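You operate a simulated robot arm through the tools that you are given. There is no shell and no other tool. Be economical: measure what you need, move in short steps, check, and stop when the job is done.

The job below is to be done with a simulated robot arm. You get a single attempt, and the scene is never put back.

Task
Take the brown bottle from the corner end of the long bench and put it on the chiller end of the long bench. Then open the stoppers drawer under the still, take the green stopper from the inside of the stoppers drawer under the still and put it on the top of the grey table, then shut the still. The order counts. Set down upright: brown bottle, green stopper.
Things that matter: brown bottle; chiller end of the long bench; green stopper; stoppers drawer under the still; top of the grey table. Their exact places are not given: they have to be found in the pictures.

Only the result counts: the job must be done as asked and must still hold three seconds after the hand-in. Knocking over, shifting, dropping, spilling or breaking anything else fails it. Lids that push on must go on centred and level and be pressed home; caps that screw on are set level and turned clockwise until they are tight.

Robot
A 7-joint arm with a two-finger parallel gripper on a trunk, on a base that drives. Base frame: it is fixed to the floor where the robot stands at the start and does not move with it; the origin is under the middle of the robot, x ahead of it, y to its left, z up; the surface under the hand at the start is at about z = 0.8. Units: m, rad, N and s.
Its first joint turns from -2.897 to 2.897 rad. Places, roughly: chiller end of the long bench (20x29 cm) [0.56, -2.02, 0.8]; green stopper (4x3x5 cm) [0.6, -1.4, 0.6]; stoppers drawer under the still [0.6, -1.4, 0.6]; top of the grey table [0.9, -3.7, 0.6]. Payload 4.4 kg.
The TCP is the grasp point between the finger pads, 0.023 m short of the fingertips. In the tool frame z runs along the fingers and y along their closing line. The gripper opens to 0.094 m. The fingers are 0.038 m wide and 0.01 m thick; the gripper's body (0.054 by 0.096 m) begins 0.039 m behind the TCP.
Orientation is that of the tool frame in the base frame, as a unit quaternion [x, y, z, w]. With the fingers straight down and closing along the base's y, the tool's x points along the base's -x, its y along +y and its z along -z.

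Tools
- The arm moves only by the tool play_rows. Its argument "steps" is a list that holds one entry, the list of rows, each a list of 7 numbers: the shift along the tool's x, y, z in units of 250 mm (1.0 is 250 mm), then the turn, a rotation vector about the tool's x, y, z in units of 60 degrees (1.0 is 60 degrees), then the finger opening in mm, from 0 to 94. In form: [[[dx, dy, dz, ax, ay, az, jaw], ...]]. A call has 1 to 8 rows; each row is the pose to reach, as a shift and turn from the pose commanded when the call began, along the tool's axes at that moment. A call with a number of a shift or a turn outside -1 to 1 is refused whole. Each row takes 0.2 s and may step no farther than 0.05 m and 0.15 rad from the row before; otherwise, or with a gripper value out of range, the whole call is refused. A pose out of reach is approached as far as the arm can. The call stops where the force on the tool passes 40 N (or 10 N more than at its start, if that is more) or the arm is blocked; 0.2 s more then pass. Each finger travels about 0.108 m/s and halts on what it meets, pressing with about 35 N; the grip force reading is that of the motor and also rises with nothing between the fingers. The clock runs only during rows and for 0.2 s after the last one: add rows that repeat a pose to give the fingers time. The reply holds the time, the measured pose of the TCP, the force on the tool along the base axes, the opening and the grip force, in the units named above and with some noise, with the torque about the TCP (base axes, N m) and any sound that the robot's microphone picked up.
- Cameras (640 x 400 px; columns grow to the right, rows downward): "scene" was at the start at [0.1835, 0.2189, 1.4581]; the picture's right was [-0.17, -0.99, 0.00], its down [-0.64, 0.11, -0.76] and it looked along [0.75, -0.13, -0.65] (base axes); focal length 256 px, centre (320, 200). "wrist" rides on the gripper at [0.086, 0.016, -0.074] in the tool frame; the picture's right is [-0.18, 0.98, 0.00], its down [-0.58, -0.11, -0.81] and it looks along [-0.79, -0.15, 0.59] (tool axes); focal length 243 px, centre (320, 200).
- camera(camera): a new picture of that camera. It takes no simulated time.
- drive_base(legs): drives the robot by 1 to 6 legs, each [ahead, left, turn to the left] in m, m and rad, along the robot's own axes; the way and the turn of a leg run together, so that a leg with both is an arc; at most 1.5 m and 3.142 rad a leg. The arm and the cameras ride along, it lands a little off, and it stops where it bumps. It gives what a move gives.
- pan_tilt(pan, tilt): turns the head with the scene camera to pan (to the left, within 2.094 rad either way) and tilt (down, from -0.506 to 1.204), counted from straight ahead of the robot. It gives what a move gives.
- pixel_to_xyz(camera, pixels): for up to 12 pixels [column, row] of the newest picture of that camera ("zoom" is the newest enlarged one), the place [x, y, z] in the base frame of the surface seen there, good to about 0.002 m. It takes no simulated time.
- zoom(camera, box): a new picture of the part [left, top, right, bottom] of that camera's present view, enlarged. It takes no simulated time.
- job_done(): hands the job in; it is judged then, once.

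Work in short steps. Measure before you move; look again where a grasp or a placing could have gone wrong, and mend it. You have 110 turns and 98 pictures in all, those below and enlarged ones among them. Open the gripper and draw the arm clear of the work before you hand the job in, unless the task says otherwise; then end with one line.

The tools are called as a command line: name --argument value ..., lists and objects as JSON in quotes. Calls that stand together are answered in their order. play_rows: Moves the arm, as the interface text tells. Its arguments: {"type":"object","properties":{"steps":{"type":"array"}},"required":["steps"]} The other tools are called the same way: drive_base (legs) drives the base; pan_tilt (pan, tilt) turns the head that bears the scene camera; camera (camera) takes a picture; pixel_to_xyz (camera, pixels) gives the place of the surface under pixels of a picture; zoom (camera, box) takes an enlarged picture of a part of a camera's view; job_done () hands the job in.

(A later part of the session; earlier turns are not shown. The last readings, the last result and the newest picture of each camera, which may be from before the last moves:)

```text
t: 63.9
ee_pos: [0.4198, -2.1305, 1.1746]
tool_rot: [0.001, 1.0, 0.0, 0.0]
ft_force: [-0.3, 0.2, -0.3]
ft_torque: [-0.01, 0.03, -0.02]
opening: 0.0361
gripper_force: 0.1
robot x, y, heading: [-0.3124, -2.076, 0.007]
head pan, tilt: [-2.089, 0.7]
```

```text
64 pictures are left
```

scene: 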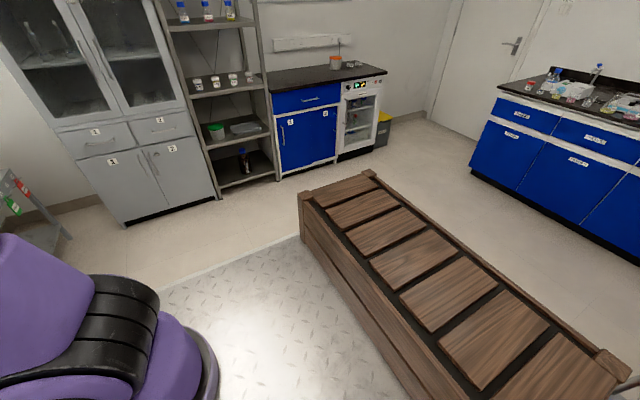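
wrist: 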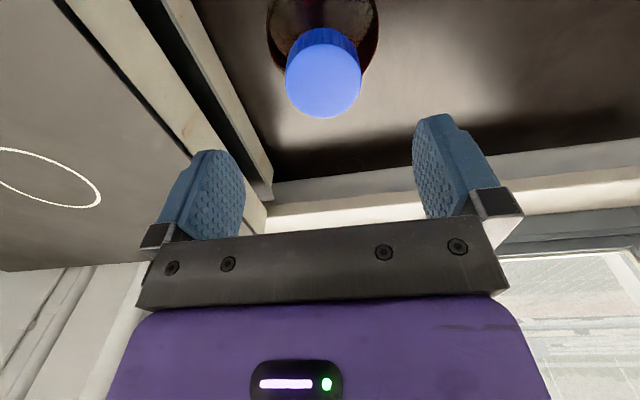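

The space behind is clear. I turn left 90° and then move 0.2 m toward the bench (robot's right).

drive_base --legs '[[0, 0, 1.5708], [0, -0.2, 0]]'

pan_tilt --pan -0.45 --tilt 0.75

camera --camera "scene"

```text
t: 69.3
ee_pos: [-0.0469, -1.3445, 1.176]
tool_rot: [-0.701, 0.713, 0.0, 0.0]
ft_force: [1.1, 0.0, -0.1]
ft_torque: [-0.03, 0.02, 0.0]
opening: 0.0361
gripper_force: 0.1
robot x, y, heading: [-0.1173, -2.0767, 1.56]
head pan, tilt: [-2.089, 0.7]
```

```text
t: 71.0
ee_pos: [-0.0474, -1.3448, 1.1754]
tool_rot: [-0.701, 0.713, 0.0, 0.0]
ft_force: [0.1, 0.6, 0.4]
ft_torque: [0.0, -0.01, 0.01]
opening: 0.0359
gripper_force: 0.0
robot x, y, heading: [-0.111, -2.0798, 1.554]
head pan, tilt: [-0.45, 0.75]
```

```text
63 pictures are left
```

scene: 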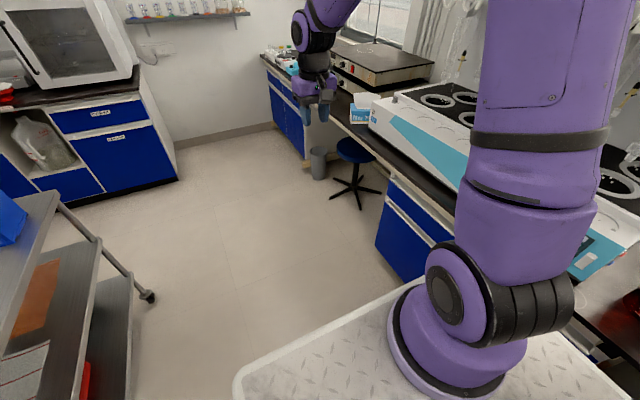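

I now rotate the tool +90° about its x axis so that it points toward the bench, in two calls.

play_rows --steps '[[[0, 0, 0, 0.125, 0, 0, 36], [0, 0, 0, 0.25, 0, 0, 36], [0, 0, 0, 0.375, 0, 0, 36], [0, 0, 0, 0.5, 0, 0, 36], [0, 0, 0, 0.625, 0, 0, 36], [0, 0, 0, 0.75, 0, 0, 36], [0, 0, 0, 0.875, 0, 0, 36], [0, 0, 0, 1.0, 0, 0, 36]]]'

play_rows --steps '[[[0, 0, 0, 0.125, 0, 0, 36], [0, 0, 0, 0.25, 0, 0, 36], [0, 0, 0, 0.375, 0, 0, 36], [0, 0, 0, 0.5, 0, 0, 36], [0, 0, 0, 0.5, 0, 0, 36]]]'

camera --camera "scene"

```text
t: 72.8
ee_pos: [-0.0467, -1.3446, 1.176]
tool_rot: [-0.607, 0.617, -0.357, 0.351]
ft_force: [-1.0, -0.2, 0.0]
ft_torque: [0.01, 0.02, 0.02]
opening: 0.0362
gripper_force: 0.1
robot x, y, heading: [-0.1153, -2.078, 1.561]
head pan, tilt: [-0.45, 0.75]
```

```text
t: 74.0
ee_pos: [-0.0471, -1.3461, 1.1748]
tool_rot: [-0.495, 0.504, -0.504, 0.496]
ft_force: [-1.3, 0.0, 0.4]
ft_torque: [-0.01, -0.02, -0.02]
opening: 0.036
gripper_force: 0.1
robot x, y, heading: [-0.1142, -2.0773, 1.56]
head pan, tilt: [-0.45, 0.75]
```

```text
62 pictures are left
```

scene: 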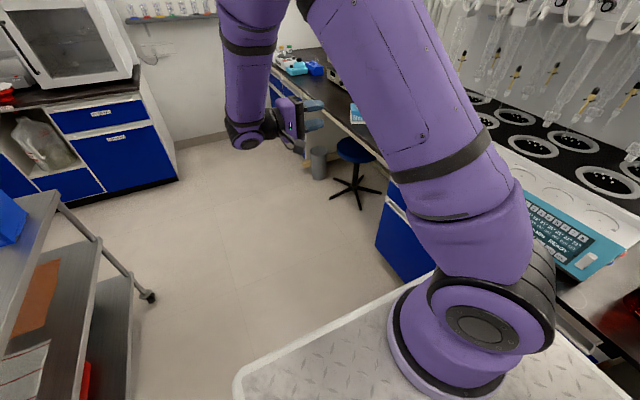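

The sideways orientation works. I lower the hand 0.48 m in front of the cabinet in two calls.

play_rows --steps '[[[0, 0.12, 0, 0, 0, 0, 36], [0, 0.24, 0, 0, 0, 0, 36], [0, 0.36, 0, 0, 0, 0, 36], [0, 0.48, 0, 0, 0, 0, 36], [0, 0.6, 0, 0, 0, 0, 36], [0, 0.72, 0, 0, 0, 0, 36], [0, 0.84, 0, 0, 0, 0, 36], [0, 0.96, 0, 0, 0, 0, 36]]]'

play_rows --steps '[[[0, 0.12, 0, 0, 0, 0, 36], [0, 0.24, 0, 0, 0, 0, 36], [0, 0.36, 0, 0, 0, 0, 36], [0, 0.48, 0, 0, 0, 0, 36], [0, 0.6, 0, 0, 0, 0, 36], [0, 0.72, 0, 0, 0, 0, 36], [0, 0.84, 0, 0, 0, 0, 36], [0, 0.96, 0, 0, 0, 0, 36]]]'

camera --camera "scene"

camera --camera "wrist"

```text
t: 75.8
ee_pos: [-0.0459, -1.3463, 0.935]
tool_rot: [0.495, -0.504, 0.505, -0.496]
ft_force: [-0.4, -0.8, 0.0]
ft_torque: [-0.01, 0.04, 0.04]
opening: 0.036
gripper_force: 0.0
robot x, y, heading: [-0.1117, -2.0786, 1.559]
head pan, tilt: [-0.45, 0.75]
```

```text
t: 77.6
ee_pos: [-0.0481, -1.3447, 0.6944]
tool_rot: [-0.496, 0.504, -0.503, 0.496]
ft_force: [-0.1, 0.1, 0.6]
ft_torque: [-0.02, -0.01, 0.01]
opening: 0.0358
gripper_force: 0.0
robot x, y, heading: [-0.1146, -2.0765, 1.564]
head pan, tilt: [-0.45, 0.75]
```

```text
61 pictures are left
```

scene: 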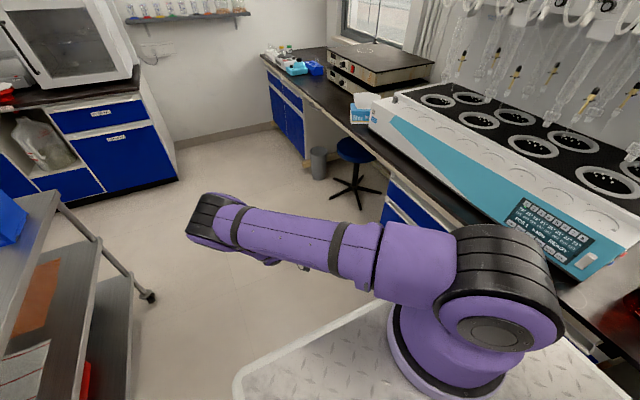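

```text
60 pictures are left
```

wrist: 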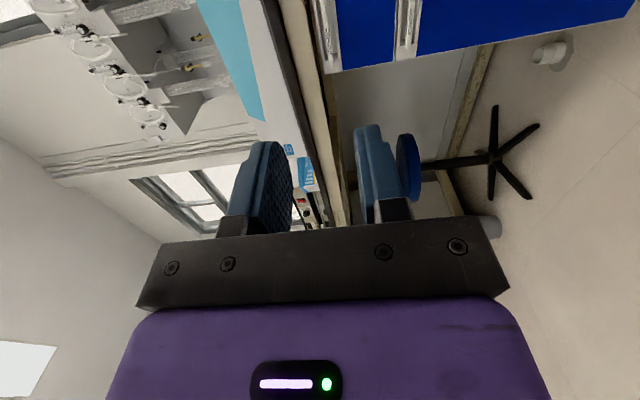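

The hand is at lip height 0.694 pointing at the bench. I move forward 0.39 m, shifting slightly to y ≈ -1.39, and then check with the wrist camera.

play_rows --steps '[[[0.02, 0, 0.11, 0, 0, 0, 36], [0.04, 0, 0.22, 0, 0, 0, 36], [0.07, 0, 0.34, 0, 0, 0, 36], [0.1, 0, 0.46, 0, 0, 0, 36], [0.13, 0, 0.58, 0, 0, 0, 36], [0.16, 0, 0.7, 0, 0, 0, 36], [0.18, 0, 0.82, 0, 0, 0, 36], [0.18, 0, 0.92, 0, 0, 0, 36]]]'

play_rows --steps '[[[0, 0, 0.11, 0, 0, 0, 36], [0, 0, 0.22, 0, 0, 0, 36], [0, 0, 0.34, 0, 0, 0, 36], [0, 0, 0.46, 0, 0, 0, 36], [0, 0, 0.56, 0, 0, 0, 36], [0, 0, 0.64, 0, 0, 0, 36], [0, 0, 0.64, 0, 0, 0, 36]]]'

camera --camera "wrist"

camera --camera "scene"

```text
t: 79.4
ee_pos: [0.1808, -1.3945, 0.6944]
tool_rot: [-0.496, 0.504, -0.503, 0.497]
ft_force: [-1.1, -0.3, -0.1]
ft_torque: [-0.03, -0.01, 0.0]
opening: 0.0361
gripper_force: 0.0
robot x, y, heading: [-0.1133, -2.076, 1.555]
head pan, tilt: [-0.45, 0.75]
```

```text
t: 81.0
ee_pos: [0.3413, -1.3964, 0.6947]
tool_rot: [0.497, -0.503, 0.504, -0.496]
ft_force: [0.5, 0.9, -1.1]
ft_torque: [0.01, 0.02, 0.0]
opening: 0.0362
gripper_force: 0.1
robot x, y, heading: [-0.1127, -2.0763, 1.563]
head pan, tilt: [-0.45, 0.75]
```

```text
59 pictures are left
```

wrist: 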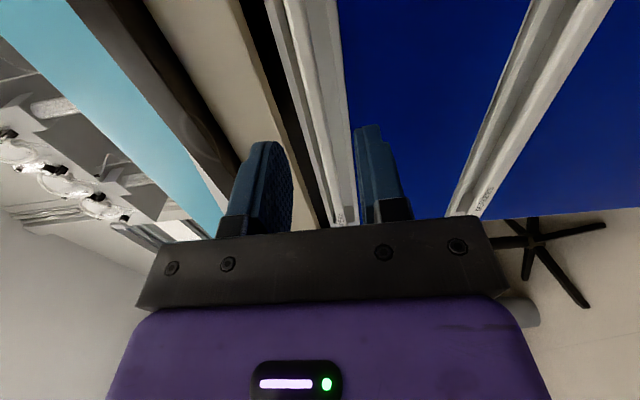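

```text
58 pictures are left
```

scene: 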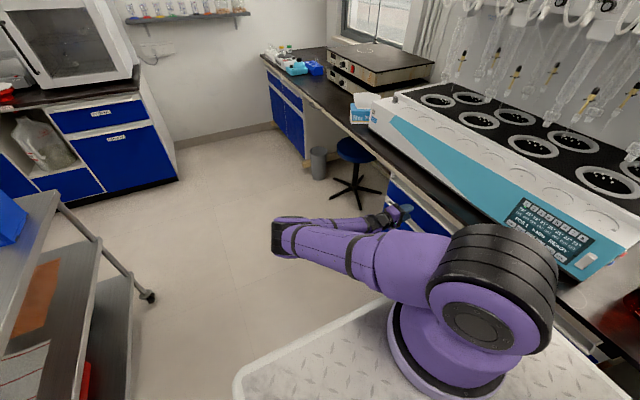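

Between the fingers the wrist view shows the lip (white band near (320,120)) and a dark gap above it. I measure these heights from here.

pixel_to_xyz --camera "wrist" --pixels '[[240, 60], [250, 60], [262, 60], [275, 60], [290, 60], [300, 60], [310, 60], [320, 60], [328, 60], [334, 60], [340, 60], [348, 60]]'

```text
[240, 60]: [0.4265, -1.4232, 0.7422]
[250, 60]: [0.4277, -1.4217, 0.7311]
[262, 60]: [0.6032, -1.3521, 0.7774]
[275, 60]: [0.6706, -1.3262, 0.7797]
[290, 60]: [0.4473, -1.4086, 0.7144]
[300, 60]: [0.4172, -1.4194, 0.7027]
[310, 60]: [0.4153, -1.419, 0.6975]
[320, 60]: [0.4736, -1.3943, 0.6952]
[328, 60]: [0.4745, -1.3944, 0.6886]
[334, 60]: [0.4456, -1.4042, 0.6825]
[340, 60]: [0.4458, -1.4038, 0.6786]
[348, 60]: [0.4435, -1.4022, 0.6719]
```

The handle is a bar at x 0.413–0.424, z ≈ 0.695–0.703, with the frame edge above at 0.73 and the drawer front at x 0.445. I raise 4 mm, narrow the opening to 26 mm, and advance until the tips are at 0.437.

play_rows --steps '[[[0, -0.02, 0, 0, 0, 0, 26], [0, -0.02, 0.08, 0, 0, 0, 26], [0, -0.02, 0.16, 0, 0, 0, 26], [0, -0.02, 0.23, 0, 0, 0, 26], [0, -0.02, 0.29, 0, 0, 0, 26], [0, -0.02, 0.29, 0, 0, 0, 26]]]'

camera --camera "wrist"

```text
t: 82.4
ee_pos: [0.4148, -1.3972, 0.6994]
tool_rot: [0.496, -0.504, 0.504, -0.496]
ft_force: [0.4, 0.3, -0.1]
ft_torque: [0.01, 0.01, -0.01]
opening: 0.026
gripper_force: 0.0
robot x, y, heading: [-0.1148, -2.0763, 1.563]
head pan, tilt: [-0.45, 0.75]
```

```text
57 pictures are left
```

wrist: 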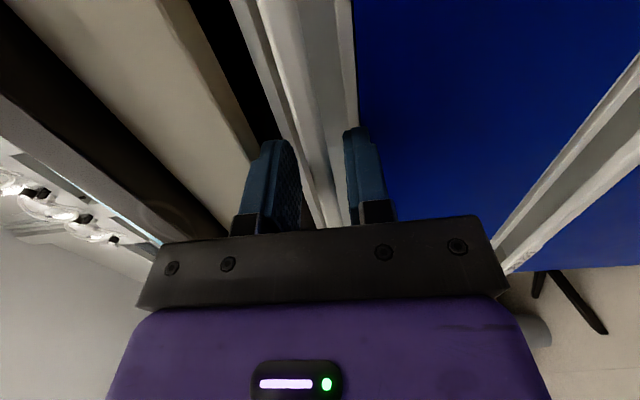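

The bar passes between the fingers and nothing is touched. I close on it.

play_rows --steps '[[[0, -0.02, 0, 0, 0, 0, 10], [0, -0.02, 0, 0, 0, 0, 0], [0, -0.02, 0, 0, 0, 0, 0]]]'

```text
t: 83.0
ee_pos: [0.4127, -1.398, 0.6986]
tool_rot: [-0.5, 0.506, -0.5, 0.493]
ft_force: [3.3, 2.9, -9.7]
ft_torque: [0.08, -0.14, 0.93]
opening: 0.0099
gripper_force: 45.3
robot x, y, heading: [-0.1136, -2.0791, 1.557]
head pan, tilt: [-0.45, 0.75]
stopped in row 2: the force on the tool passed its limit at 43 N (the readings are from after the stop); the commanded pose is now the measured one
```

The grip closed on the bar (9.9 mm). I pull gently along -X.

play_rows --steps '[[[0, 0, -0.03, 0, 0, 0, 0], [0, 0, -0.08, 0, 0, 0, 0], [0, 0, -0.13, 0, 0, 0, 0], [0, 0, -0.18, 0, 0, 0, 0], [0, 0, -0.24, 0, 0, 0, 0], [0, 0, -0.24, 0, 0, 0, 0]]]'

camera --camera "wrist"

```text
t: 84.4
ee_pos: [0.3532, -1.397, 0.6993]
tool_rot: [-0.5, 0.507, -0.5, 0.493]
ft_force: [0.2, -1.8, -27.1]
ft_torque: [0.98, 0.02, -0.05]
opening: 0.01
gripper_force: 45.1
robot x, y, heading: [-0.1147, -2.0782, 1.557]
head pan, tilt: [-0.45, 0.75]
```

```text
56 pictures are left
```

wrist: 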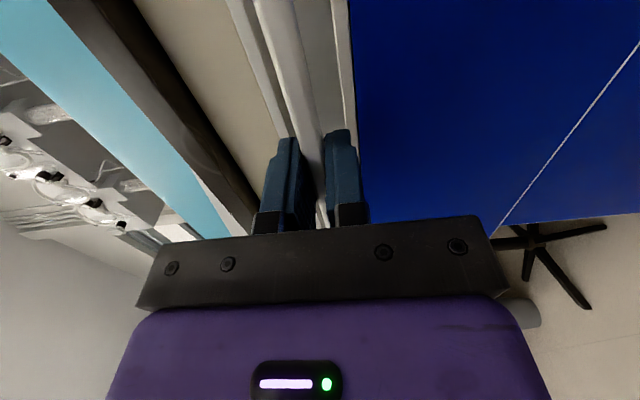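

The drawer is moving out. I lower 1 mm to relieve the vertical force and keep pulling 0.2 m.

play_rows --steps '[[[0, 0.004, -0.08, 0, 0, 0, 0], [0, 0.004, -0.18, 0, 0, 0, 0], [0, 0.004, -0.28, 0, 0, 0, 0], [0, 0.004, -0.4, 0, 0, 0, 0], [0, 0.004, -0.52, 0, 0, 0, 0], [0, 0.004, -0.64, 0, 0, 0, 0], [0, 0.004, -0.76, 0, 0, 0, 0], [0, 0.004, -0.84, 0, 0, 0, 0]]]'

pan_tilt --pan -0.6 --tilt 0.9

camera --camera "scene"

```text
t: 85.5
ee_pos: [0.2407, -1.3971, 0.6995]
tool_rot: [-0.499, 0.507, -0.501, 0.493]
ft_force: [1.5, 0.9, -7.1]
ft_torque: [0.57, -0.19, 0.93]
opening: 0.01
gripper_force: 45.2
robot x, y, heading: [-0.1143, -2.0768, 1.56]
head pan, tilt: [-0.45, 0.75]
stopped in row 5: the force on the tool passed its limit at 43 N (the readings are from after the stop); the commanded pose is now the measured one
```

```text
t: 86.2
ee_pos: [0.2409, -1.3978, 0.6985]
tool_rot: [-0.499, 0.508, -0.501, 0.492]
ft_force: [0.7, 0.0, -10.0]
ft_torque: [1.03, -0.12, 1.22]
opening: 0.0095
gripper_force: 45.2
robot x, y, heading: [-0.1121, -2.0804, 1.561]
head pan, tilt: [-0.6, 0.901]
```

```text
55 pictures are left
```

scene: 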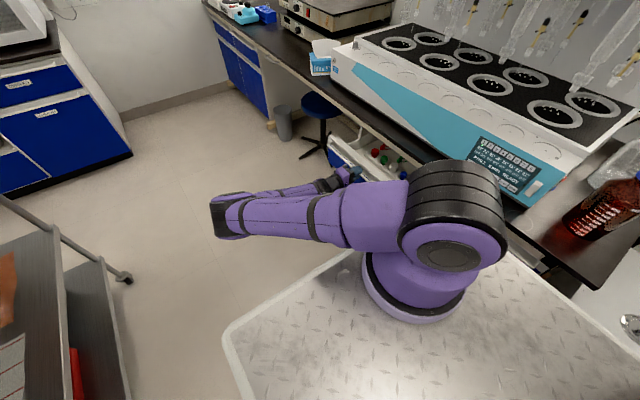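

The pull stopped after about 17 cm, probably the drawer's end stop; items are visible inside. I zoom into the drawer.

zoom --camera "scene" --box '[310, 110, 438, 190]'

```text
5.00 times, centred on (374, 150) of scene
```

zoom: 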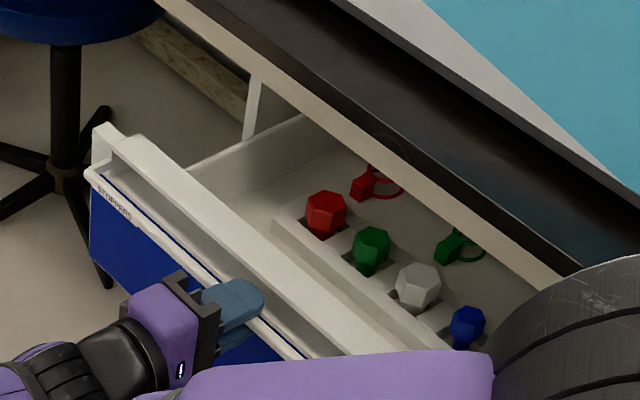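

Inside are red, green, clear and blue hexagonal stoppers in a rack; the green one is at zoom (370,245). I measure it and its neighbours.

pixel_to_xyz --camera "zoom" --pixels '[[372, 233], [371, 250], [365, 268], [356, 248], [387, 248], [325, 200], [418, 280], [466, 325], [452, 245], [400, 210], [300, 230], [430, 205]]'

pixel_to_xyz --camera "zoom" --pixels '[[240, 220], [200, 210], [150, 185], [400, 160], [480, 240], [280, 215], [320, 300], [380, 310], [120, 145], [290, 355], [250, 180], [330, 240]]'

```text
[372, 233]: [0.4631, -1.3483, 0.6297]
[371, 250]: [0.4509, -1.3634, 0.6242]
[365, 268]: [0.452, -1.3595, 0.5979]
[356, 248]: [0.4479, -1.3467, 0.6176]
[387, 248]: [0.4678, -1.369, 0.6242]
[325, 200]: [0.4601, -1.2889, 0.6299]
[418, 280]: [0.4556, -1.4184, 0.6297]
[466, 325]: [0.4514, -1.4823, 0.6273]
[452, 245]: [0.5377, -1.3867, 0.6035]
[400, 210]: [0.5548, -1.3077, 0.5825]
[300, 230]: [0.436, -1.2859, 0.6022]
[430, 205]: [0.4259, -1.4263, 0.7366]
```

```text
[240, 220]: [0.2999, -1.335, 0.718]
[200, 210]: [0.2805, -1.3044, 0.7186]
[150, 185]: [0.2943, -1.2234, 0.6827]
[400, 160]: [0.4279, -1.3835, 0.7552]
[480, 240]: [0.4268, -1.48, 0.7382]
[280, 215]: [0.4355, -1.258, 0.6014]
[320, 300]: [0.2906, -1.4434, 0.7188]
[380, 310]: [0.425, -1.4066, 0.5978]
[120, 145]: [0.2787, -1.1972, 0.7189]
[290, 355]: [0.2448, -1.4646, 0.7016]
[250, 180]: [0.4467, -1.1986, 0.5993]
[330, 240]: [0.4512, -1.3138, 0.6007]
```

The green stopper is at (0.46, -1.352), still under the bench overhang (edge at x 0.405), so the drawer must open further. I try pulling again in small steps.

play_rows --steps '[[[0, 0.002, -0.02, 0, 0, 0, 0], [0, 0.002, -0.05, 0, 0, 0, 0], [0, 0.002, -0.08, 0, 0, 0, 0], [0, 0.002, -0.12, 0, 0, 0, 0], [0, 0.002, -0.16, 0, 0, 0, 0]]]'

camera --camera "wrist"

```text
t: 87.4
ee_pos: [0.2, -1.3971, 0.6988]
tool_rot: [-0.499, 0.507, -0.502, 0.491]
ft_force: [0.2, -5.9, -11.7]
ft_torque: [1.38, -0.09, 0.34]
opening: 0.01
gripper_force: 45.5
robot x, y, heading: [-0.1131, -2.0798, 1.555]
head pan, tilt: [-0.6, 0.901]
```

```text
53 pictures are left
```

wrist: 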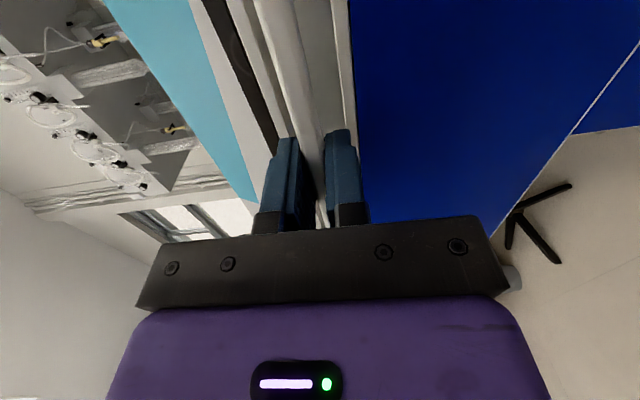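

It moves further (TCP x 0.200). I keep pulling slowly.

play_rows --steps '[[[0, 0.002, -0.03, 0, 0, 0, 0], [0, 0.002, -0.07, 0, 0, 0, 0], [0, 0.002, -0.11, 0, 0, 0, 0], [0, 0.002, -0.15, 0, 0, 0, 0], [0, 0.002, -0.19, 0, 0, 0, 0], [0, 0.002, -0.23, 0, 0, 0, 0], [0, 0.002, -0.27, 0, 0, 0, 0], [0, 0.002, -0.31, 0, 0, 0, 0]]]'

zoom --camera "scene" --box '[270, 100, 430, 200]'

```text
t: 89.0
ee_pos: [0.1354, -1.3966, 0.699]
tool_rot: [-0.498, 0.507, -0.501, 0.493]
ft_force: [-1.5, -2.4, -2.3]
ft_torque: [0.96, -0.17, 0.7]
opening: 0.0096
gripper_force: 44.9
robot x, y, heading: [-0.1133, -2.0778, 1.557]
head pan, tilt: [-0.6, 0.901]
stopped in row 8: the force on the tool passed its limit at 41 N (the readings are from after the stop); the commanded pose is now the measured one
```

```text
4.00 times, centred on (350, 150) of scene
```

zoom: 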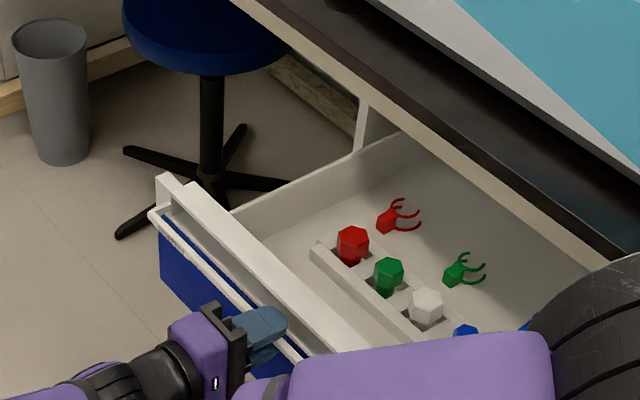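

The drawer is open well, and the stopper is now at x ≈ 0.355. A few more centimetres would give more clearance to the bench edge, so I pull a bit further slowly.

play_rows --steps '[[[0, 0.002, -0.02, 0, 0, 0, 0], [0, 0.002, -0.05, 0, 0, 0, 0], [0, 0.002, -0.08, 0, 0, 0, 0], [0, 0.002, -0.11, 0, 0, 0, 0], [0, 0.002, -0.14, 0, 0, 0, 0], [0, 0.002, -0.17, 0, 0, 0, 0], [0, 0.002, -0.2, 0, 0, 0, 0]]]'

```text
t: 90.6
ee_pos: [0.0856, -1.3973, 0.699]
tool_rot: [-0.498, 0.508, -0.503, 0.491]
ft_force: [1.4, -13.6, -3.4]
ft_torque: [1.45, -0.15, -0.05]
opening: 0.0099
gripper_force: 44.7
robot x, y, heading: [-0.1108, -2.0799, 1.56]
head pan, tilt: [-0.6, 0.901]
```

The drawer is out 0.33 m. I release the bar with a small opening and withdraw straight back, then look.

play_rows --steps '[[[0, 0, 0, 0, 0, 0, 30], [0, 0, 0, 0, 0, 0, 30], [0, 0, -0.06, 0, 0, 0, 30], [0, 0, -0.16, 0, 0, 0, 30], [0, 0, -0.28, 0, 0, 0, 30], [0, 0, -0.4, 0, 0, 0, 30], [0, 0, -0.48, 0, 0, 0, 30], [0, 0, -0.48, 0, 0, 0, 30]]]'

camera --camera "scene"

```text
t: 92.4
ee_pos: [-0.0346, -1.3947, 0.7024]
tool_rot: [-0.499, 0.508, -0.502, 0.491]
ft_force: [0.2, 0.1, 0.1]
ft_torque: [0.02, 0.0, 0.01]
opening: 0.03
gripper_force: 0.0
robot x, y, heading: [-0.1118, -2.0745, 1.562]
head pan, tilt: [-0.6, 0.901]
```

```text
51 pictures are left
```

scene: 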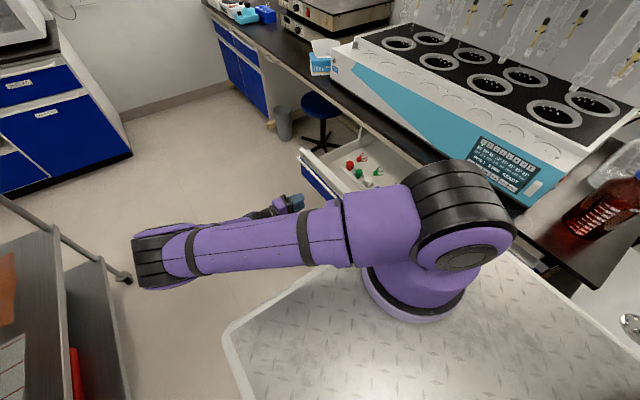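

The drawer stays open and the hand is free. I raise the hand 0.4 m.

play_rows --steps '[[[0, -0.12, 0, 0, 0, 0, 30], [0, -0.24, 0, 0, 0, 0, 30], [0, -0.36, 0, 0, 0, 0, 30], [0, -0.48, 0, 0, 0, 0, 30], [0, -0.6, 0, 0, 0, 0, 30], [0, -0.72, 0, 0, 0, 0, 30], [0, -0.84, 0, 0, 0, 0, 30], [0, -0.96, 0, 0, 0, 0, 30]]]'

play_rows --steps '[[[0, -0.12, 0, 0, 0, 0, 30], [0, -0.24, 0, 0, 0, 0, 30], [0, -0.36, 0, 0, 0, 0, 30], [0, -0.48, 0, -0.125, 0, 0, 30], [0, -0.56, 0, -0.25, 0, 0, 30], [0, -0.6, 0, -0.375, 0, 0, 30], [0, -0.6, 0, -0.5, 0, 0, 30]]]'

camera --camera "scene"

```text
t: 94.2
ee_pos: [-0.0312, -1.3942, 0.9408]
tool_rot: [-0.499, 0.507, -0.502, 0.492]
ft_force: [-0.4, -0.7, -0.9]
ft_torque: [-0.02, -0.02, 0.0]
opening: 0.0299
gripper_force: 0.0
robot x, y, heading: [-0.1114, -2.0787, 1.56]
head pan, tilt: [-0.6, 0.901]
```

```text
t: 95.8
ee_pos: [-0.0307, -1.3936, 1.0903]
tool_rot: [-0.61, 0.62, -0.354, 0.344]
ft_force: [-0.1, -0.4, -0.2]
ft_torque: [-0.02, -0.01, -0.01]
opening: 0.0298
gripper_force: 0.1
robot x, y, heading: [-0.1161, -2.0775, 1.559]
head pan, tilt: [-0.6, 0.901]
```

```text
50 pictures are left
```

scene: 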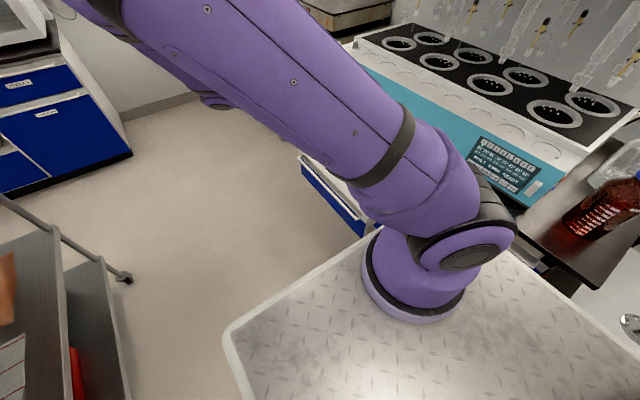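

I finish rotating back to tool-down: the remaining turn is about -59° around tool x.

play_rows --steps '[[[0, 0, 0, -0.123, -0.002, -0.002, 60], [0, 0, 0, -0.246, -0.003, -0.003, 94], [0, 0, 0, -0.37, -0.005, -0.005, 94], [0, 0, 0, -0.493, -0.007, -0.007, 94], [0, 0, 0, -0.616, -0.009, -0.009, 94], [0, 0, 0, -0.74, -0.01, -0.01, 94], [0, 0, 0, -0.863, -0.012, -0.012, 94], [0, 0, 0, -0.986, -0.014, -0.014, 94]]]'

play_rows --steps '[[[-0.02, -0.12, 0, 0, 0, 0, 94], [-0.04, -0.24, 0, 0, 0, 0, 94], [-0.06, -0.36, 0, 0, 0, 0, 94], [-0.08, -0.48, 0, 0, 0, 0, 94], [-0.1, -0.6, 0, 0, 0, 0, 94], [-0.12, -0.72, 0, 0, 0, 0, 94], [-0.14, -0.84, 0, 0, 0, 0, 94], [-0.16, -0.96, 0, 0, 0, 0, 94]]]'

camera --camera "scene"

camera --camera "wrist"

```text
t: 97.6
ee_pos: [-0.0314, -1.3938, 1.0902]
tool_rot: [-0.707, 0.707, 0.001, 0.002]
ft_force: [-0.5, -0.1, -0.3]
ft_torque: [0.02, -0.04, -0.01]
opening: 0.094
gripper_force: 0.1
robot x, y, heading: [-0.11, -2.0815, 1.559]
head pan, tilt: [-0.6, 0.901]
```

```text
t: 99.4
ee_pos: [0.2118, -1.3537, 1.0898]
tool_rot: [-0.707, 0.707, 0.002, 0.001]
ft_force: [-0.3, -0.2, 0.3]
ft_torque: [0.0, 0.0, 0.02]
opening: 0.094
gripper_force: 0.0
robot x, y, heading: [-0.1133, -2.0801, 1.562]
head pan, tilt: [-0.6, 0.901]
```

```text
49 pictures are left
```

scene: 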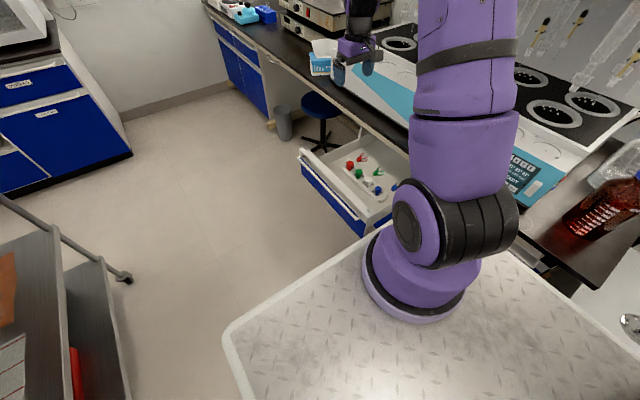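

```text
48 pictures are left
```

wrist: 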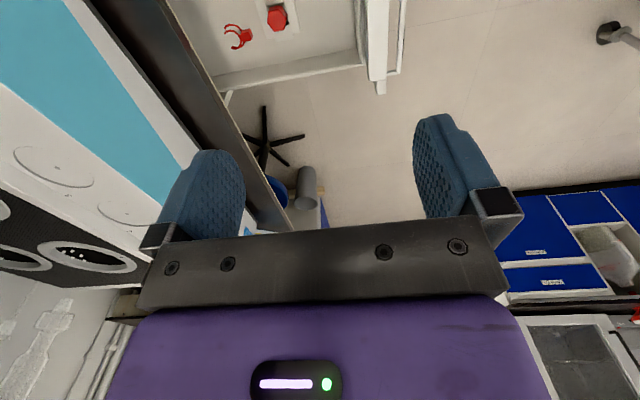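

The drawer is fully visible now. I zoom in on the green stopper and measure it along with the walls.

zoom --camera "scene" --box '[320, 140, 416, 200]'

pixel_to_xyz --camera "scene" --pixels '[[350, 165], [359, 170], [359, 174], [369, 180], [378, 188], [377, 173], [363, 156], [340, 180], [320, 155], [310, 150], [350, 205], [345, 175]]'

```text
6.67 times, centred on (368, 170) of scene
```

zoom: 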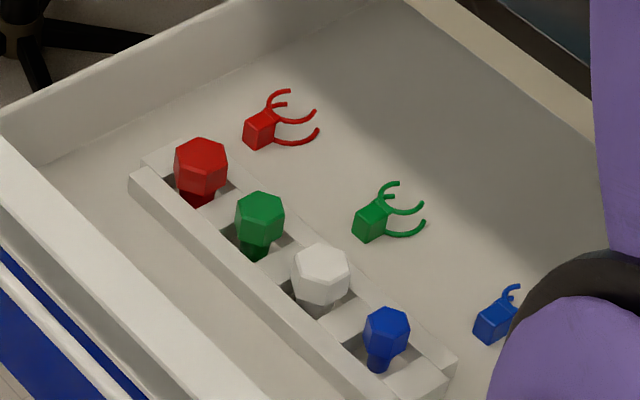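

```text
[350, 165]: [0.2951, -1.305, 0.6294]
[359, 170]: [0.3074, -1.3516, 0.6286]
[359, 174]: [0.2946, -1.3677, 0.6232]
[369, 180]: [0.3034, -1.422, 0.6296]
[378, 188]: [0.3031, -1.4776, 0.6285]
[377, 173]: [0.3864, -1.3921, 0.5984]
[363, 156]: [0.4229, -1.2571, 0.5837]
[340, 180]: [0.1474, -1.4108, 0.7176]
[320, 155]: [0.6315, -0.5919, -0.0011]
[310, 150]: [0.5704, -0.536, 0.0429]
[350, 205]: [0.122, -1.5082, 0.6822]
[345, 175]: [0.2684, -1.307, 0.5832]
```

I sample the green head's top-face corners more finely.

pixel_to_xyz --camera "zoom" --pixels '[[261, 195], [240, 205], [280, 205], [240, 220], [258, 208], [278, 220], [258, 220], [258, 235], [256, 250], [220, 212], [300, 215], [256, 262]]'

```text
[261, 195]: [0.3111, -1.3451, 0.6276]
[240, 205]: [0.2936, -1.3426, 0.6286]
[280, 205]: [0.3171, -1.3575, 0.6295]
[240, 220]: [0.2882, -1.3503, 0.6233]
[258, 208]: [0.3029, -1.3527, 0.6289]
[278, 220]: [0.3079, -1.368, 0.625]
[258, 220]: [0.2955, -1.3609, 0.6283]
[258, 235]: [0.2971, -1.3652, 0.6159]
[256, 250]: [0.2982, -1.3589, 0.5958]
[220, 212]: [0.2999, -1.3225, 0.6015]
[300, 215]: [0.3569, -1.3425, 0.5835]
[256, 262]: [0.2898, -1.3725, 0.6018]
```

I enlarge the green head more to judge the hexagon's orientation.

zoom --camera "scene" --box '[349, 163, 373, 178]'

```text
16.00 times, centred on (361, 170) of scene
```

zoom: 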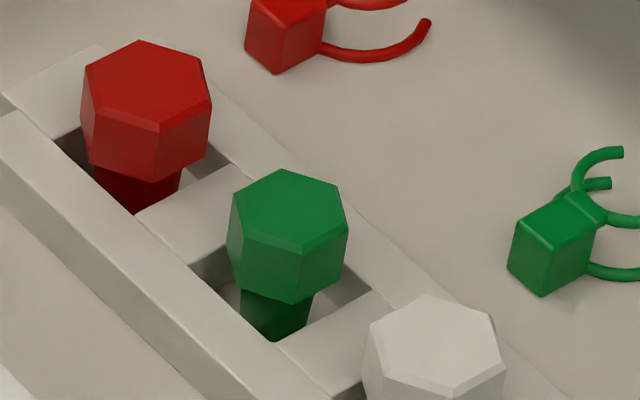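

pixel_to_xyz --camera "zoom" --pixels '[[283, 173], [335, 188], [342, 227], [296, 242], [240, 226], [238, 190], [288, 205], [290, 275], [292, 297], [345, 245], [233, 260], [270, 320]]'

```text
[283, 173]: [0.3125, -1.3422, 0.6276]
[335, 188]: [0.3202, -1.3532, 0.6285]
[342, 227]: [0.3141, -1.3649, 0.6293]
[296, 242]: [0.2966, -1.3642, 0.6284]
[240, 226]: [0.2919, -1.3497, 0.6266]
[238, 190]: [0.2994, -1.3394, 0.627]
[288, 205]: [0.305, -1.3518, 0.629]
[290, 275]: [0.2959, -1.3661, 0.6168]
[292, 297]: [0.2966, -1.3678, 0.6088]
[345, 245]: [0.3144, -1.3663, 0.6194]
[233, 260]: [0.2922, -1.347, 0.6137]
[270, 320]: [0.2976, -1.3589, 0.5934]
```

The vertex axis is nearly along X, so flat pairs lie at about +26° from X. I move over the stopper at (0.306, -1.353) and yaw the closing line to +26° (az = -0.433).

play_rows --steps '[[[0, -0.09, 0, 0, 0, -0.108, 94], [0, -0.18, 0, 0, 0, -0.216, 94], [0, -0.28, 0, 0, 0, -0.325, 94], [0, -0.377, 0, 0, 0, -0.433, 94], [0, -0.377, 0.15, 0, 0, -0.433, 94], [0, -0.377, 0.32, 0, 0, -0.433, 94], [0, -0.377, 0.5, 0, 0, -0.433, 94], [0, -0.377, 0.6, 0, 0, -0.433, 94]]]'

camera --camera "wrist"

camera --camera "scene"

```text
t: 101.2
ee_pos: [0.3057, -1.3534, 0.9403]
tool_rot: [0.847, -0.531, -0.001, -0.003]
ft_force: [0.1, 0.0, 1.0]
ft_torque: [0.0, 0.0, 0.0]
opening: 0.0938
gripper_force: 0.1
robot x, y, heading: [-0.1119, -2.0769, 1.557]
head pan, tilt: [-0.6, 0.901]
```

```text
45 pictures are left
```

wrist: 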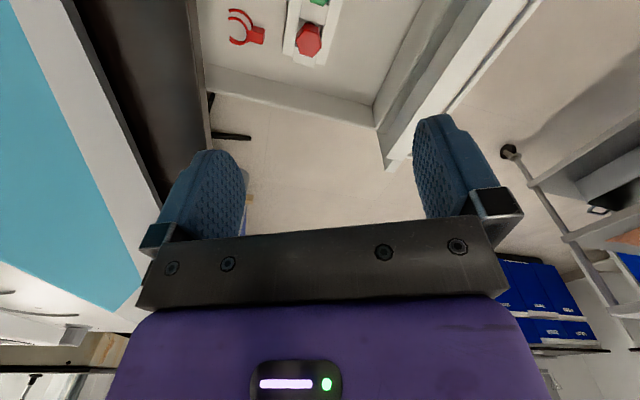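

```text
44 pictures are left
```

scene: 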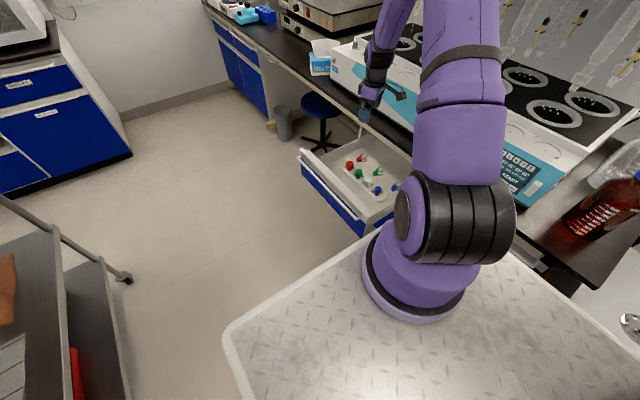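

Orientation is right. I descend to z 0.72 with an opening of 70 mm and look.

play_rows --steps '[[[0, 0, 0.14, 0, 0, 0, 80], [0, 0, 0.28, 0, 0, 0, 70], [0, 0, 0.42, 0, 0, 0, 70], [0, 0, 0.56, 0, 0, 0, 70], [0, 0, 0.7, 0, 0, 0, 70], [0, 0, 0.82, 0, 0, 0, 70], [0, 0, 0.88, 0, 0, 0, 70], [0, 0, 0.88, 0, 0, 0, 70]]]'

zoom --camera "scene" --box '[300, 110, 428, 190]'

camera --camera "wrist"

```text
t: 103.0
ee_pos: [0.3058, -1.3521, 0.7216]
tool_rot: [0.847, -0.531, -0.001, -0.002]
ft_force: [0.2, -0.4, 0.3]
ft_torque: [0.02, 0.02, 0.03]
opening: 0.07
gripper_force: 0.2
robot x, y, heading: [-0.1152, -2.0781, 1.558]
head pan, tilt: [-0.6, 0.901]
```

```text
5.00 times, centred on (364, 150) of scene
```

zoom: 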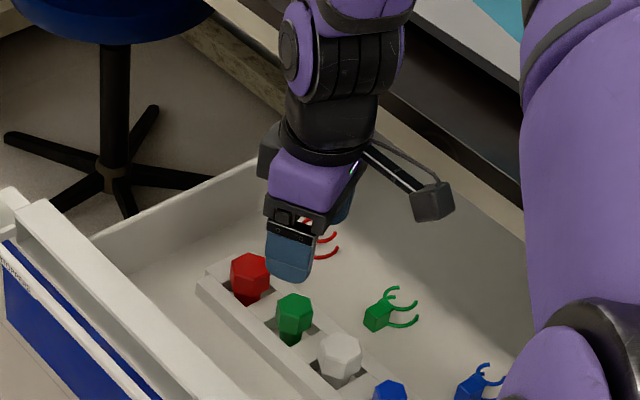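

```text
42 pictures are left
```

wrist: 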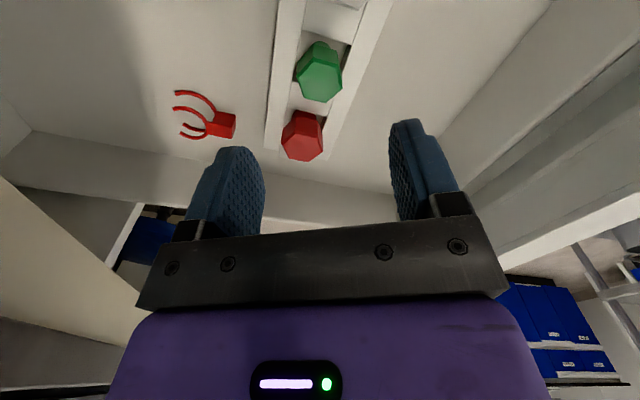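

The green hexagon at wrist (320,72) has its flats facing the fingers. I verify its centre from this closer camera.

pixel_to_xyz --camera "wrist" --pixels '[[320, 72], [300, 78], [340, 72], [313, 50], [322, 99], [303, 140], [304, 55], [334, 55], [302, 90], [338, 92]]'

```text
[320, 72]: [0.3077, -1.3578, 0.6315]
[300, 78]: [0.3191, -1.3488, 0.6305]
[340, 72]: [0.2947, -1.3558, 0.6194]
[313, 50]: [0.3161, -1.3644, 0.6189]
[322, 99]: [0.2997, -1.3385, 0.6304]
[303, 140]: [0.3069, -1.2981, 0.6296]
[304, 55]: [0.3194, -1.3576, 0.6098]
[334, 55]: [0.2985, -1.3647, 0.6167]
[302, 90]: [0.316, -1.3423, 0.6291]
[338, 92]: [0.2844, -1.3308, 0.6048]
```

The centre at (0.306, -1.353) is confirmed. I descend to TCP 0.629 (tips about 0.606, above the rack) and close.

play_rows --steps '[[[0, 0, 0.12, 0, 0, 0, 70], [0, 0, 0.24, 0, 0, 0, 70], [0, 0, 0.33, 0, 0, 0, 70], [0, 0, 0.368, 0, 0, 0, 70], [0, 0, 0.368, 0, 0, 0, 50], [0, 0, 0.368, 0, 0, 0, 30], [0, 0, 0.368, 0, 0, 0, 10], [0, 0, 0.368, 0, 0, 0, 10]]]'

zoom --camera "scene" --box '[320, 130, 416, 190]'

```text
t: 104.8
ee_pos: [0.3067, -1.3525, 0.6297]
tool_rot: [0.848, -0.531, -0.001, -0.002]
ft_force: [1.3, -0.6, 0.0]
ft_torque: [0.03, 0.01, 0.02]
opening: 0.0308
gripper_force: 35.1
robot x, y, heading: [-0.1141, -2.0768, 1.559]
head pan, tilt: [-0.6, 0.901]
```

```text
6.67 times, centred on (368, 160) of scene
```

zoom: 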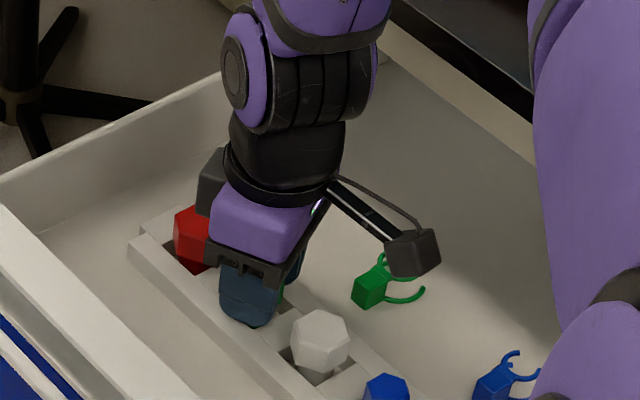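

Gripped on the flats (30.8 mm). I lift straight up in two calls.

play_rows --steps '[[[0, 0, -0.06, 0, 0, 0, 10], [0, 0, -0.16, 0, 0, 0, 10], [0, 0, -0.28, 0, 0, 0, 10], [0, 0, -0.42, 0, 0, 0, 10], [0, 0, -0.56, 0, 0, 0, 10], [0, 0, -0.7, 0, 0, 0, 10], [0, 0, -0.84, 0, 0, 0, 10], [0, 0, -0.98, 0, 0, 0, 10]]]'

play_rows --steps '[[[0, 0, -0.14, 0, 0, 0, 10], [0, 0, -0.28, 0, 0, 0, 10], [0, 0.1, -0.42, 0, 0, 0, 10], [0, 0.2, -0.56, 0, 0, 0, 10], [0, 0.32, -0.7, 0, 0, 0, 10], [0, 0.44, -0.84, 0, 0, 0, 10], [0, 0.56, -0.9, 0, 0, 0, 10], [0, 0.66, -0.9, 0, 0, 0, 10]]]'

camera --camera "scene"

camera --camera "wrist"

```text
t: 106.6
ee_pos: [0.3052, -1.3522, 0.8743]
tool_rot: [0.848, -0.53, 0.0, -0.002]
ft_force: [0.4, 0.0, -0.1]
ft_torque: [-0.03, -0.01, -0.01]
opening: 0.0311
gripper_force: 34.7
robot x, y, heading: [-0.1157, -2.0772, 1.559]
head pan, tilt: [-0.6, 0.901]
```

```text
t: 108.4
ee_pos: [0.1567, -1.4245, 1.0991]
tool_rot: [0.848, -0.531, -0.001, -0.001]
ft_force: [0.3, -0.5, 0.2]
ft_torque: [0.01, 0.0, -0.02]
opening: 0.0308
gripper_force: 34.9
robot x, y, heading: [-0.1135, -2.0807, 1.557]
head pan, tilt: [-0.6, 0.901]
```

```text
40 pictures are left
```

scene: 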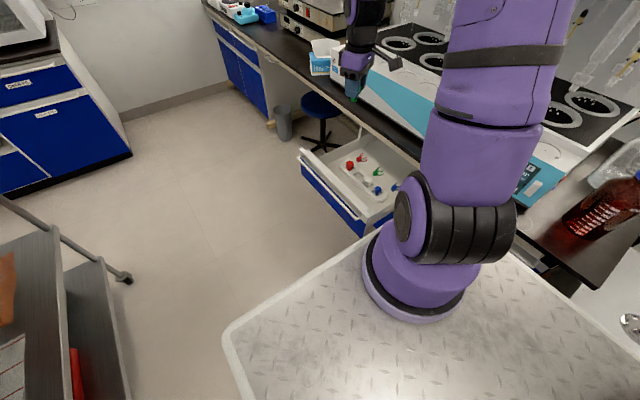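

```text
39 pictures are left
```

wrist: 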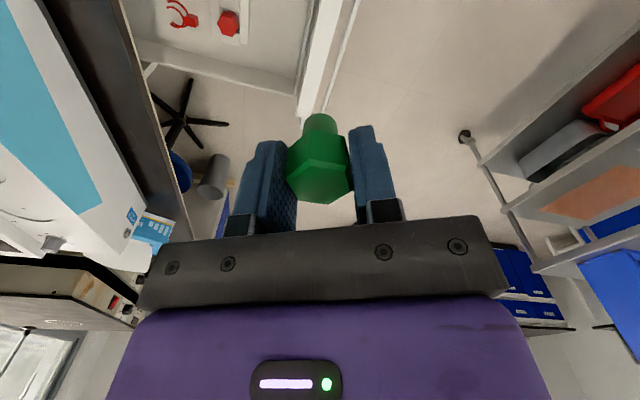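

The stopper is held upright, head up. I back away from the bench and turn right to face +X, well clear of the bottle, then look toward the grey table.

drive_base --legs '[[0, 0.3, 0], [-0.4, 0, 0], [0, 0, -1.5708]]'

pan_tilt --pan -0.9 --tilt 0.5

camera --camera "scene"

```text
t: 116.4
ee_pos: [0.2397, -2.737, 1.099]
tool_rot: [-0.228, 0.974, 0.0, 0.002]
ft_force: [-0.3, 0.1, -0.5]
ft_torque: [0.0, 0.02, 0.0]
opening: 0.0305
gripper_force: 34.3
robot x, y, heading: [-0.4134, -2.4732, -0.003]
head pan, tilt: [-0.6, 0.901]
```

```text
t: 117.2
ee_pos: [0.2385, -2.7362, 1.099]
tool_rot: [-0.228, 0.974, 0.0, 0.002]
ft_force: [0.4, 0.0, 0.5]
ft_torque: [-0.04, -0.01, -0.02]
opening: 0.0307
gripper_force: 35.3
robot x, y, heading: [-0.4117, -2.4748, -0.003]
head pan, tilt: [-0.901, 0.499]
```

```text
38 pictures are left
```

scene: 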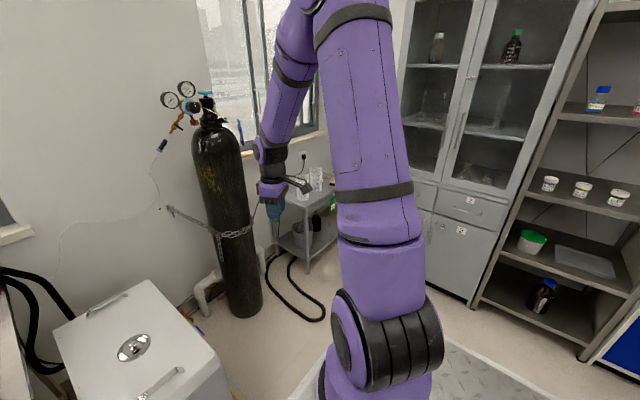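

I measure the floor hose, table, chiller and the grey cabinet from here.

pixel_to_xyz --camera "scene" --pixels '[[320, 318], [290, 285], [306, 270], [320, 205], [316, 190], [300, 210], [330, 230], [470, 290], [245, 312], [215, 355], [425, 260], [330, 205]]'

zoom --camera "scene" --box '[250, 140, 346, 200]'

```text
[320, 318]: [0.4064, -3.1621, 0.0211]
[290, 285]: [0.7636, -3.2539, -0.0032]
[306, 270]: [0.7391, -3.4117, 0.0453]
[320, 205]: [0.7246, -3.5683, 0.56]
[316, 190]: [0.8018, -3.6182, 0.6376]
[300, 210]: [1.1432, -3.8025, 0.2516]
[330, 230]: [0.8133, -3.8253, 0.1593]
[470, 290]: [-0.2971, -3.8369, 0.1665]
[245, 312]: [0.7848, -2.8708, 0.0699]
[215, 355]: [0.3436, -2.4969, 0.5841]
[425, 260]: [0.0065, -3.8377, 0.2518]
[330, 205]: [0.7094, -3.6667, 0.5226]
```

```text
6.67 times, centred on (298, 170) of scene
```

zoom: 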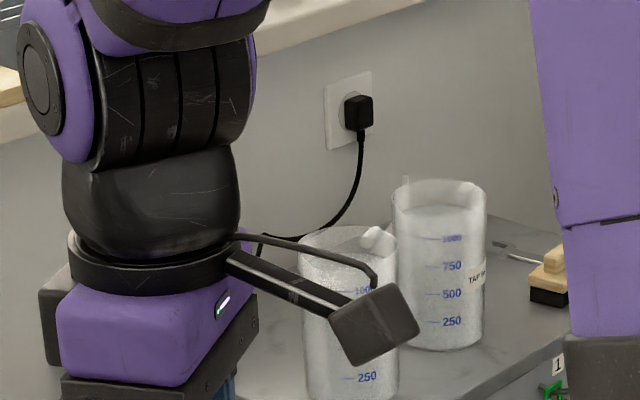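

The table's front edge is at x ≈ 0.71 and its left corner near y -3.5; the cabinet front is at y -3.84 and the hose reaches x ≈ 0.40. I drive right 0.7 m and ahead 0.3 m and look at the table top.

drive_base --legs '[[0, -0.72, 0], [0.32, 0, 0]]'

pan_tilt --pan -0.3 --tilt 0.7

camera --camera "scene"

```text
t: 122.9
ee_pos: [0.556, -3.4568, 1.0999]
tool_rot: [-0.231, 0.973, 0.0, 0.002]
ft_force: [-0.2, 1.0, -0.3]
ft_torque: [0.01, 0.01, 0.01]
opening: 0.0298
gripper_force: 35.2
robot x, y, heading: [-0.1006, -3.1983, -0.002]
head pan, tilt: [-0.901, 0.499]
```

```text
t: 123.9
ee_pos: [0.5566, -3.4565, 1.0991]
tool_rot: [-0.23, 0.973, -0.001, 0.002]
ft_force: [-0.2, 0.0, 0.0]
ft_torque: [0.0, 0.02, 0.0]
opening: 0.0296
gripper_force: 35.3
robot x, y, heading: [-0.0968, -3.1928, -0.002]
head pan, tilt: [-0.3, 0.7]
```

```text
36 pictures are left
```

scene: 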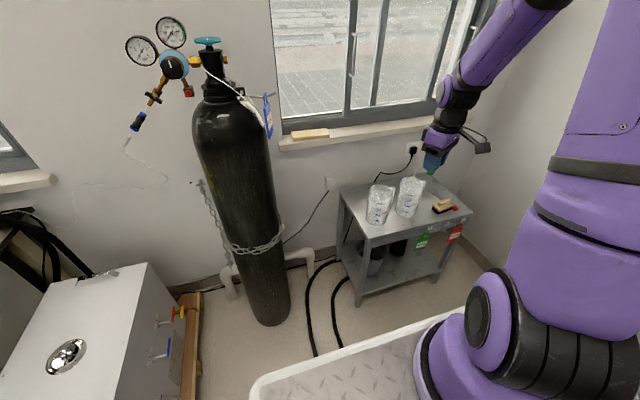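

The grey table is in view with two beakers, a brush and tags. I zoom in and measure its free areas.

zoom --camera "scene" --box '[326, 160, 486, 260]'

pixel_to_xyz --camera "scene" --pixels '[[342, 190], [368, 236], [472, 212], [378, 222], [405, 217], [425, 200], [445, 205], [400, 225], [430, 215], [430, 190], [440, 212], [356, 200]]'

```text
4.00 times, centred on (406, 210) of scene
```

zoom: 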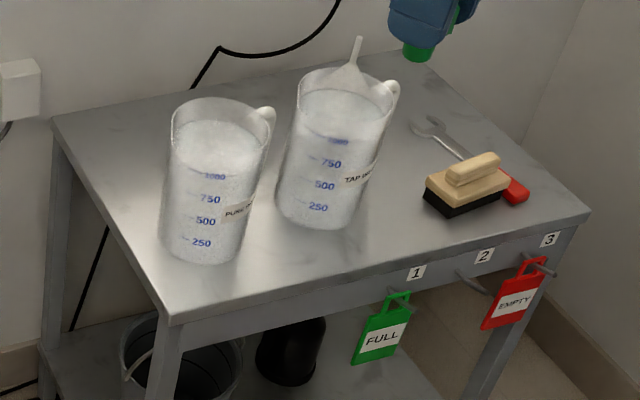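

```text
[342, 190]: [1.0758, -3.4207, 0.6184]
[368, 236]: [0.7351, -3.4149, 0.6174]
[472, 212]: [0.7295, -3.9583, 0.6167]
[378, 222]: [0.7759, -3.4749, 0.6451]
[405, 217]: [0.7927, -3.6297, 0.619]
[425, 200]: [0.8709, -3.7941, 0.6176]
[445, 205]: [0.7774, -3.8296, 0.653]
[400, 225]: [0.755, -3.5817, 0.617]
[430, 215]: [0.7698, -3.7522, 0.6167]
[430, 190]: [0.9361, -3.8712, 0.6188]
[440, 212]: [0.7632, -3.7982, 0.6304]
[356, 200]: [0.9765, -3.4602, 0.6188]
```

I measure the right beaker's edges, brush and wrench to pick a free spot around (0.79, -3.71).

pixel_to_xyz --camera "zoom" --pixels '[[350, 222], [320, 229], [365, 190], [385, 110], [398, 90], [300, 80], [425, 195], [432, 208], [418, 128], [500, 180], [385, 235], [395, 200]]'

```text
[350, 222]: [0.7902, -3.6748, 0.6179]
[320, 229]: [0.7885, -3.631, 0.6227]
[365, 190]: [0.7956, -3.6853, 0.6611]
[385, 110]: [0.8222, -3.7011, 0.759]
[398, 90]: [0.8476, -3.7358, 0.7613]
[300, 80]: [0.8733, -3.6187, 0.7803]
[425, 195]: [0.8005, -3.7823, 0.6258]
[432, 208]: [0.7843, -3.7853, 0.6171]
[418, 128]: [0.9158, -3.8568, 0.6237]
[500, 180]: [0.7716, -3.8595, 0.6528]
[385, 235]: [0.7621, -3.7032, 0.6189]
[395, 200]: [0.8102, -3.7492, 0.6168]
```

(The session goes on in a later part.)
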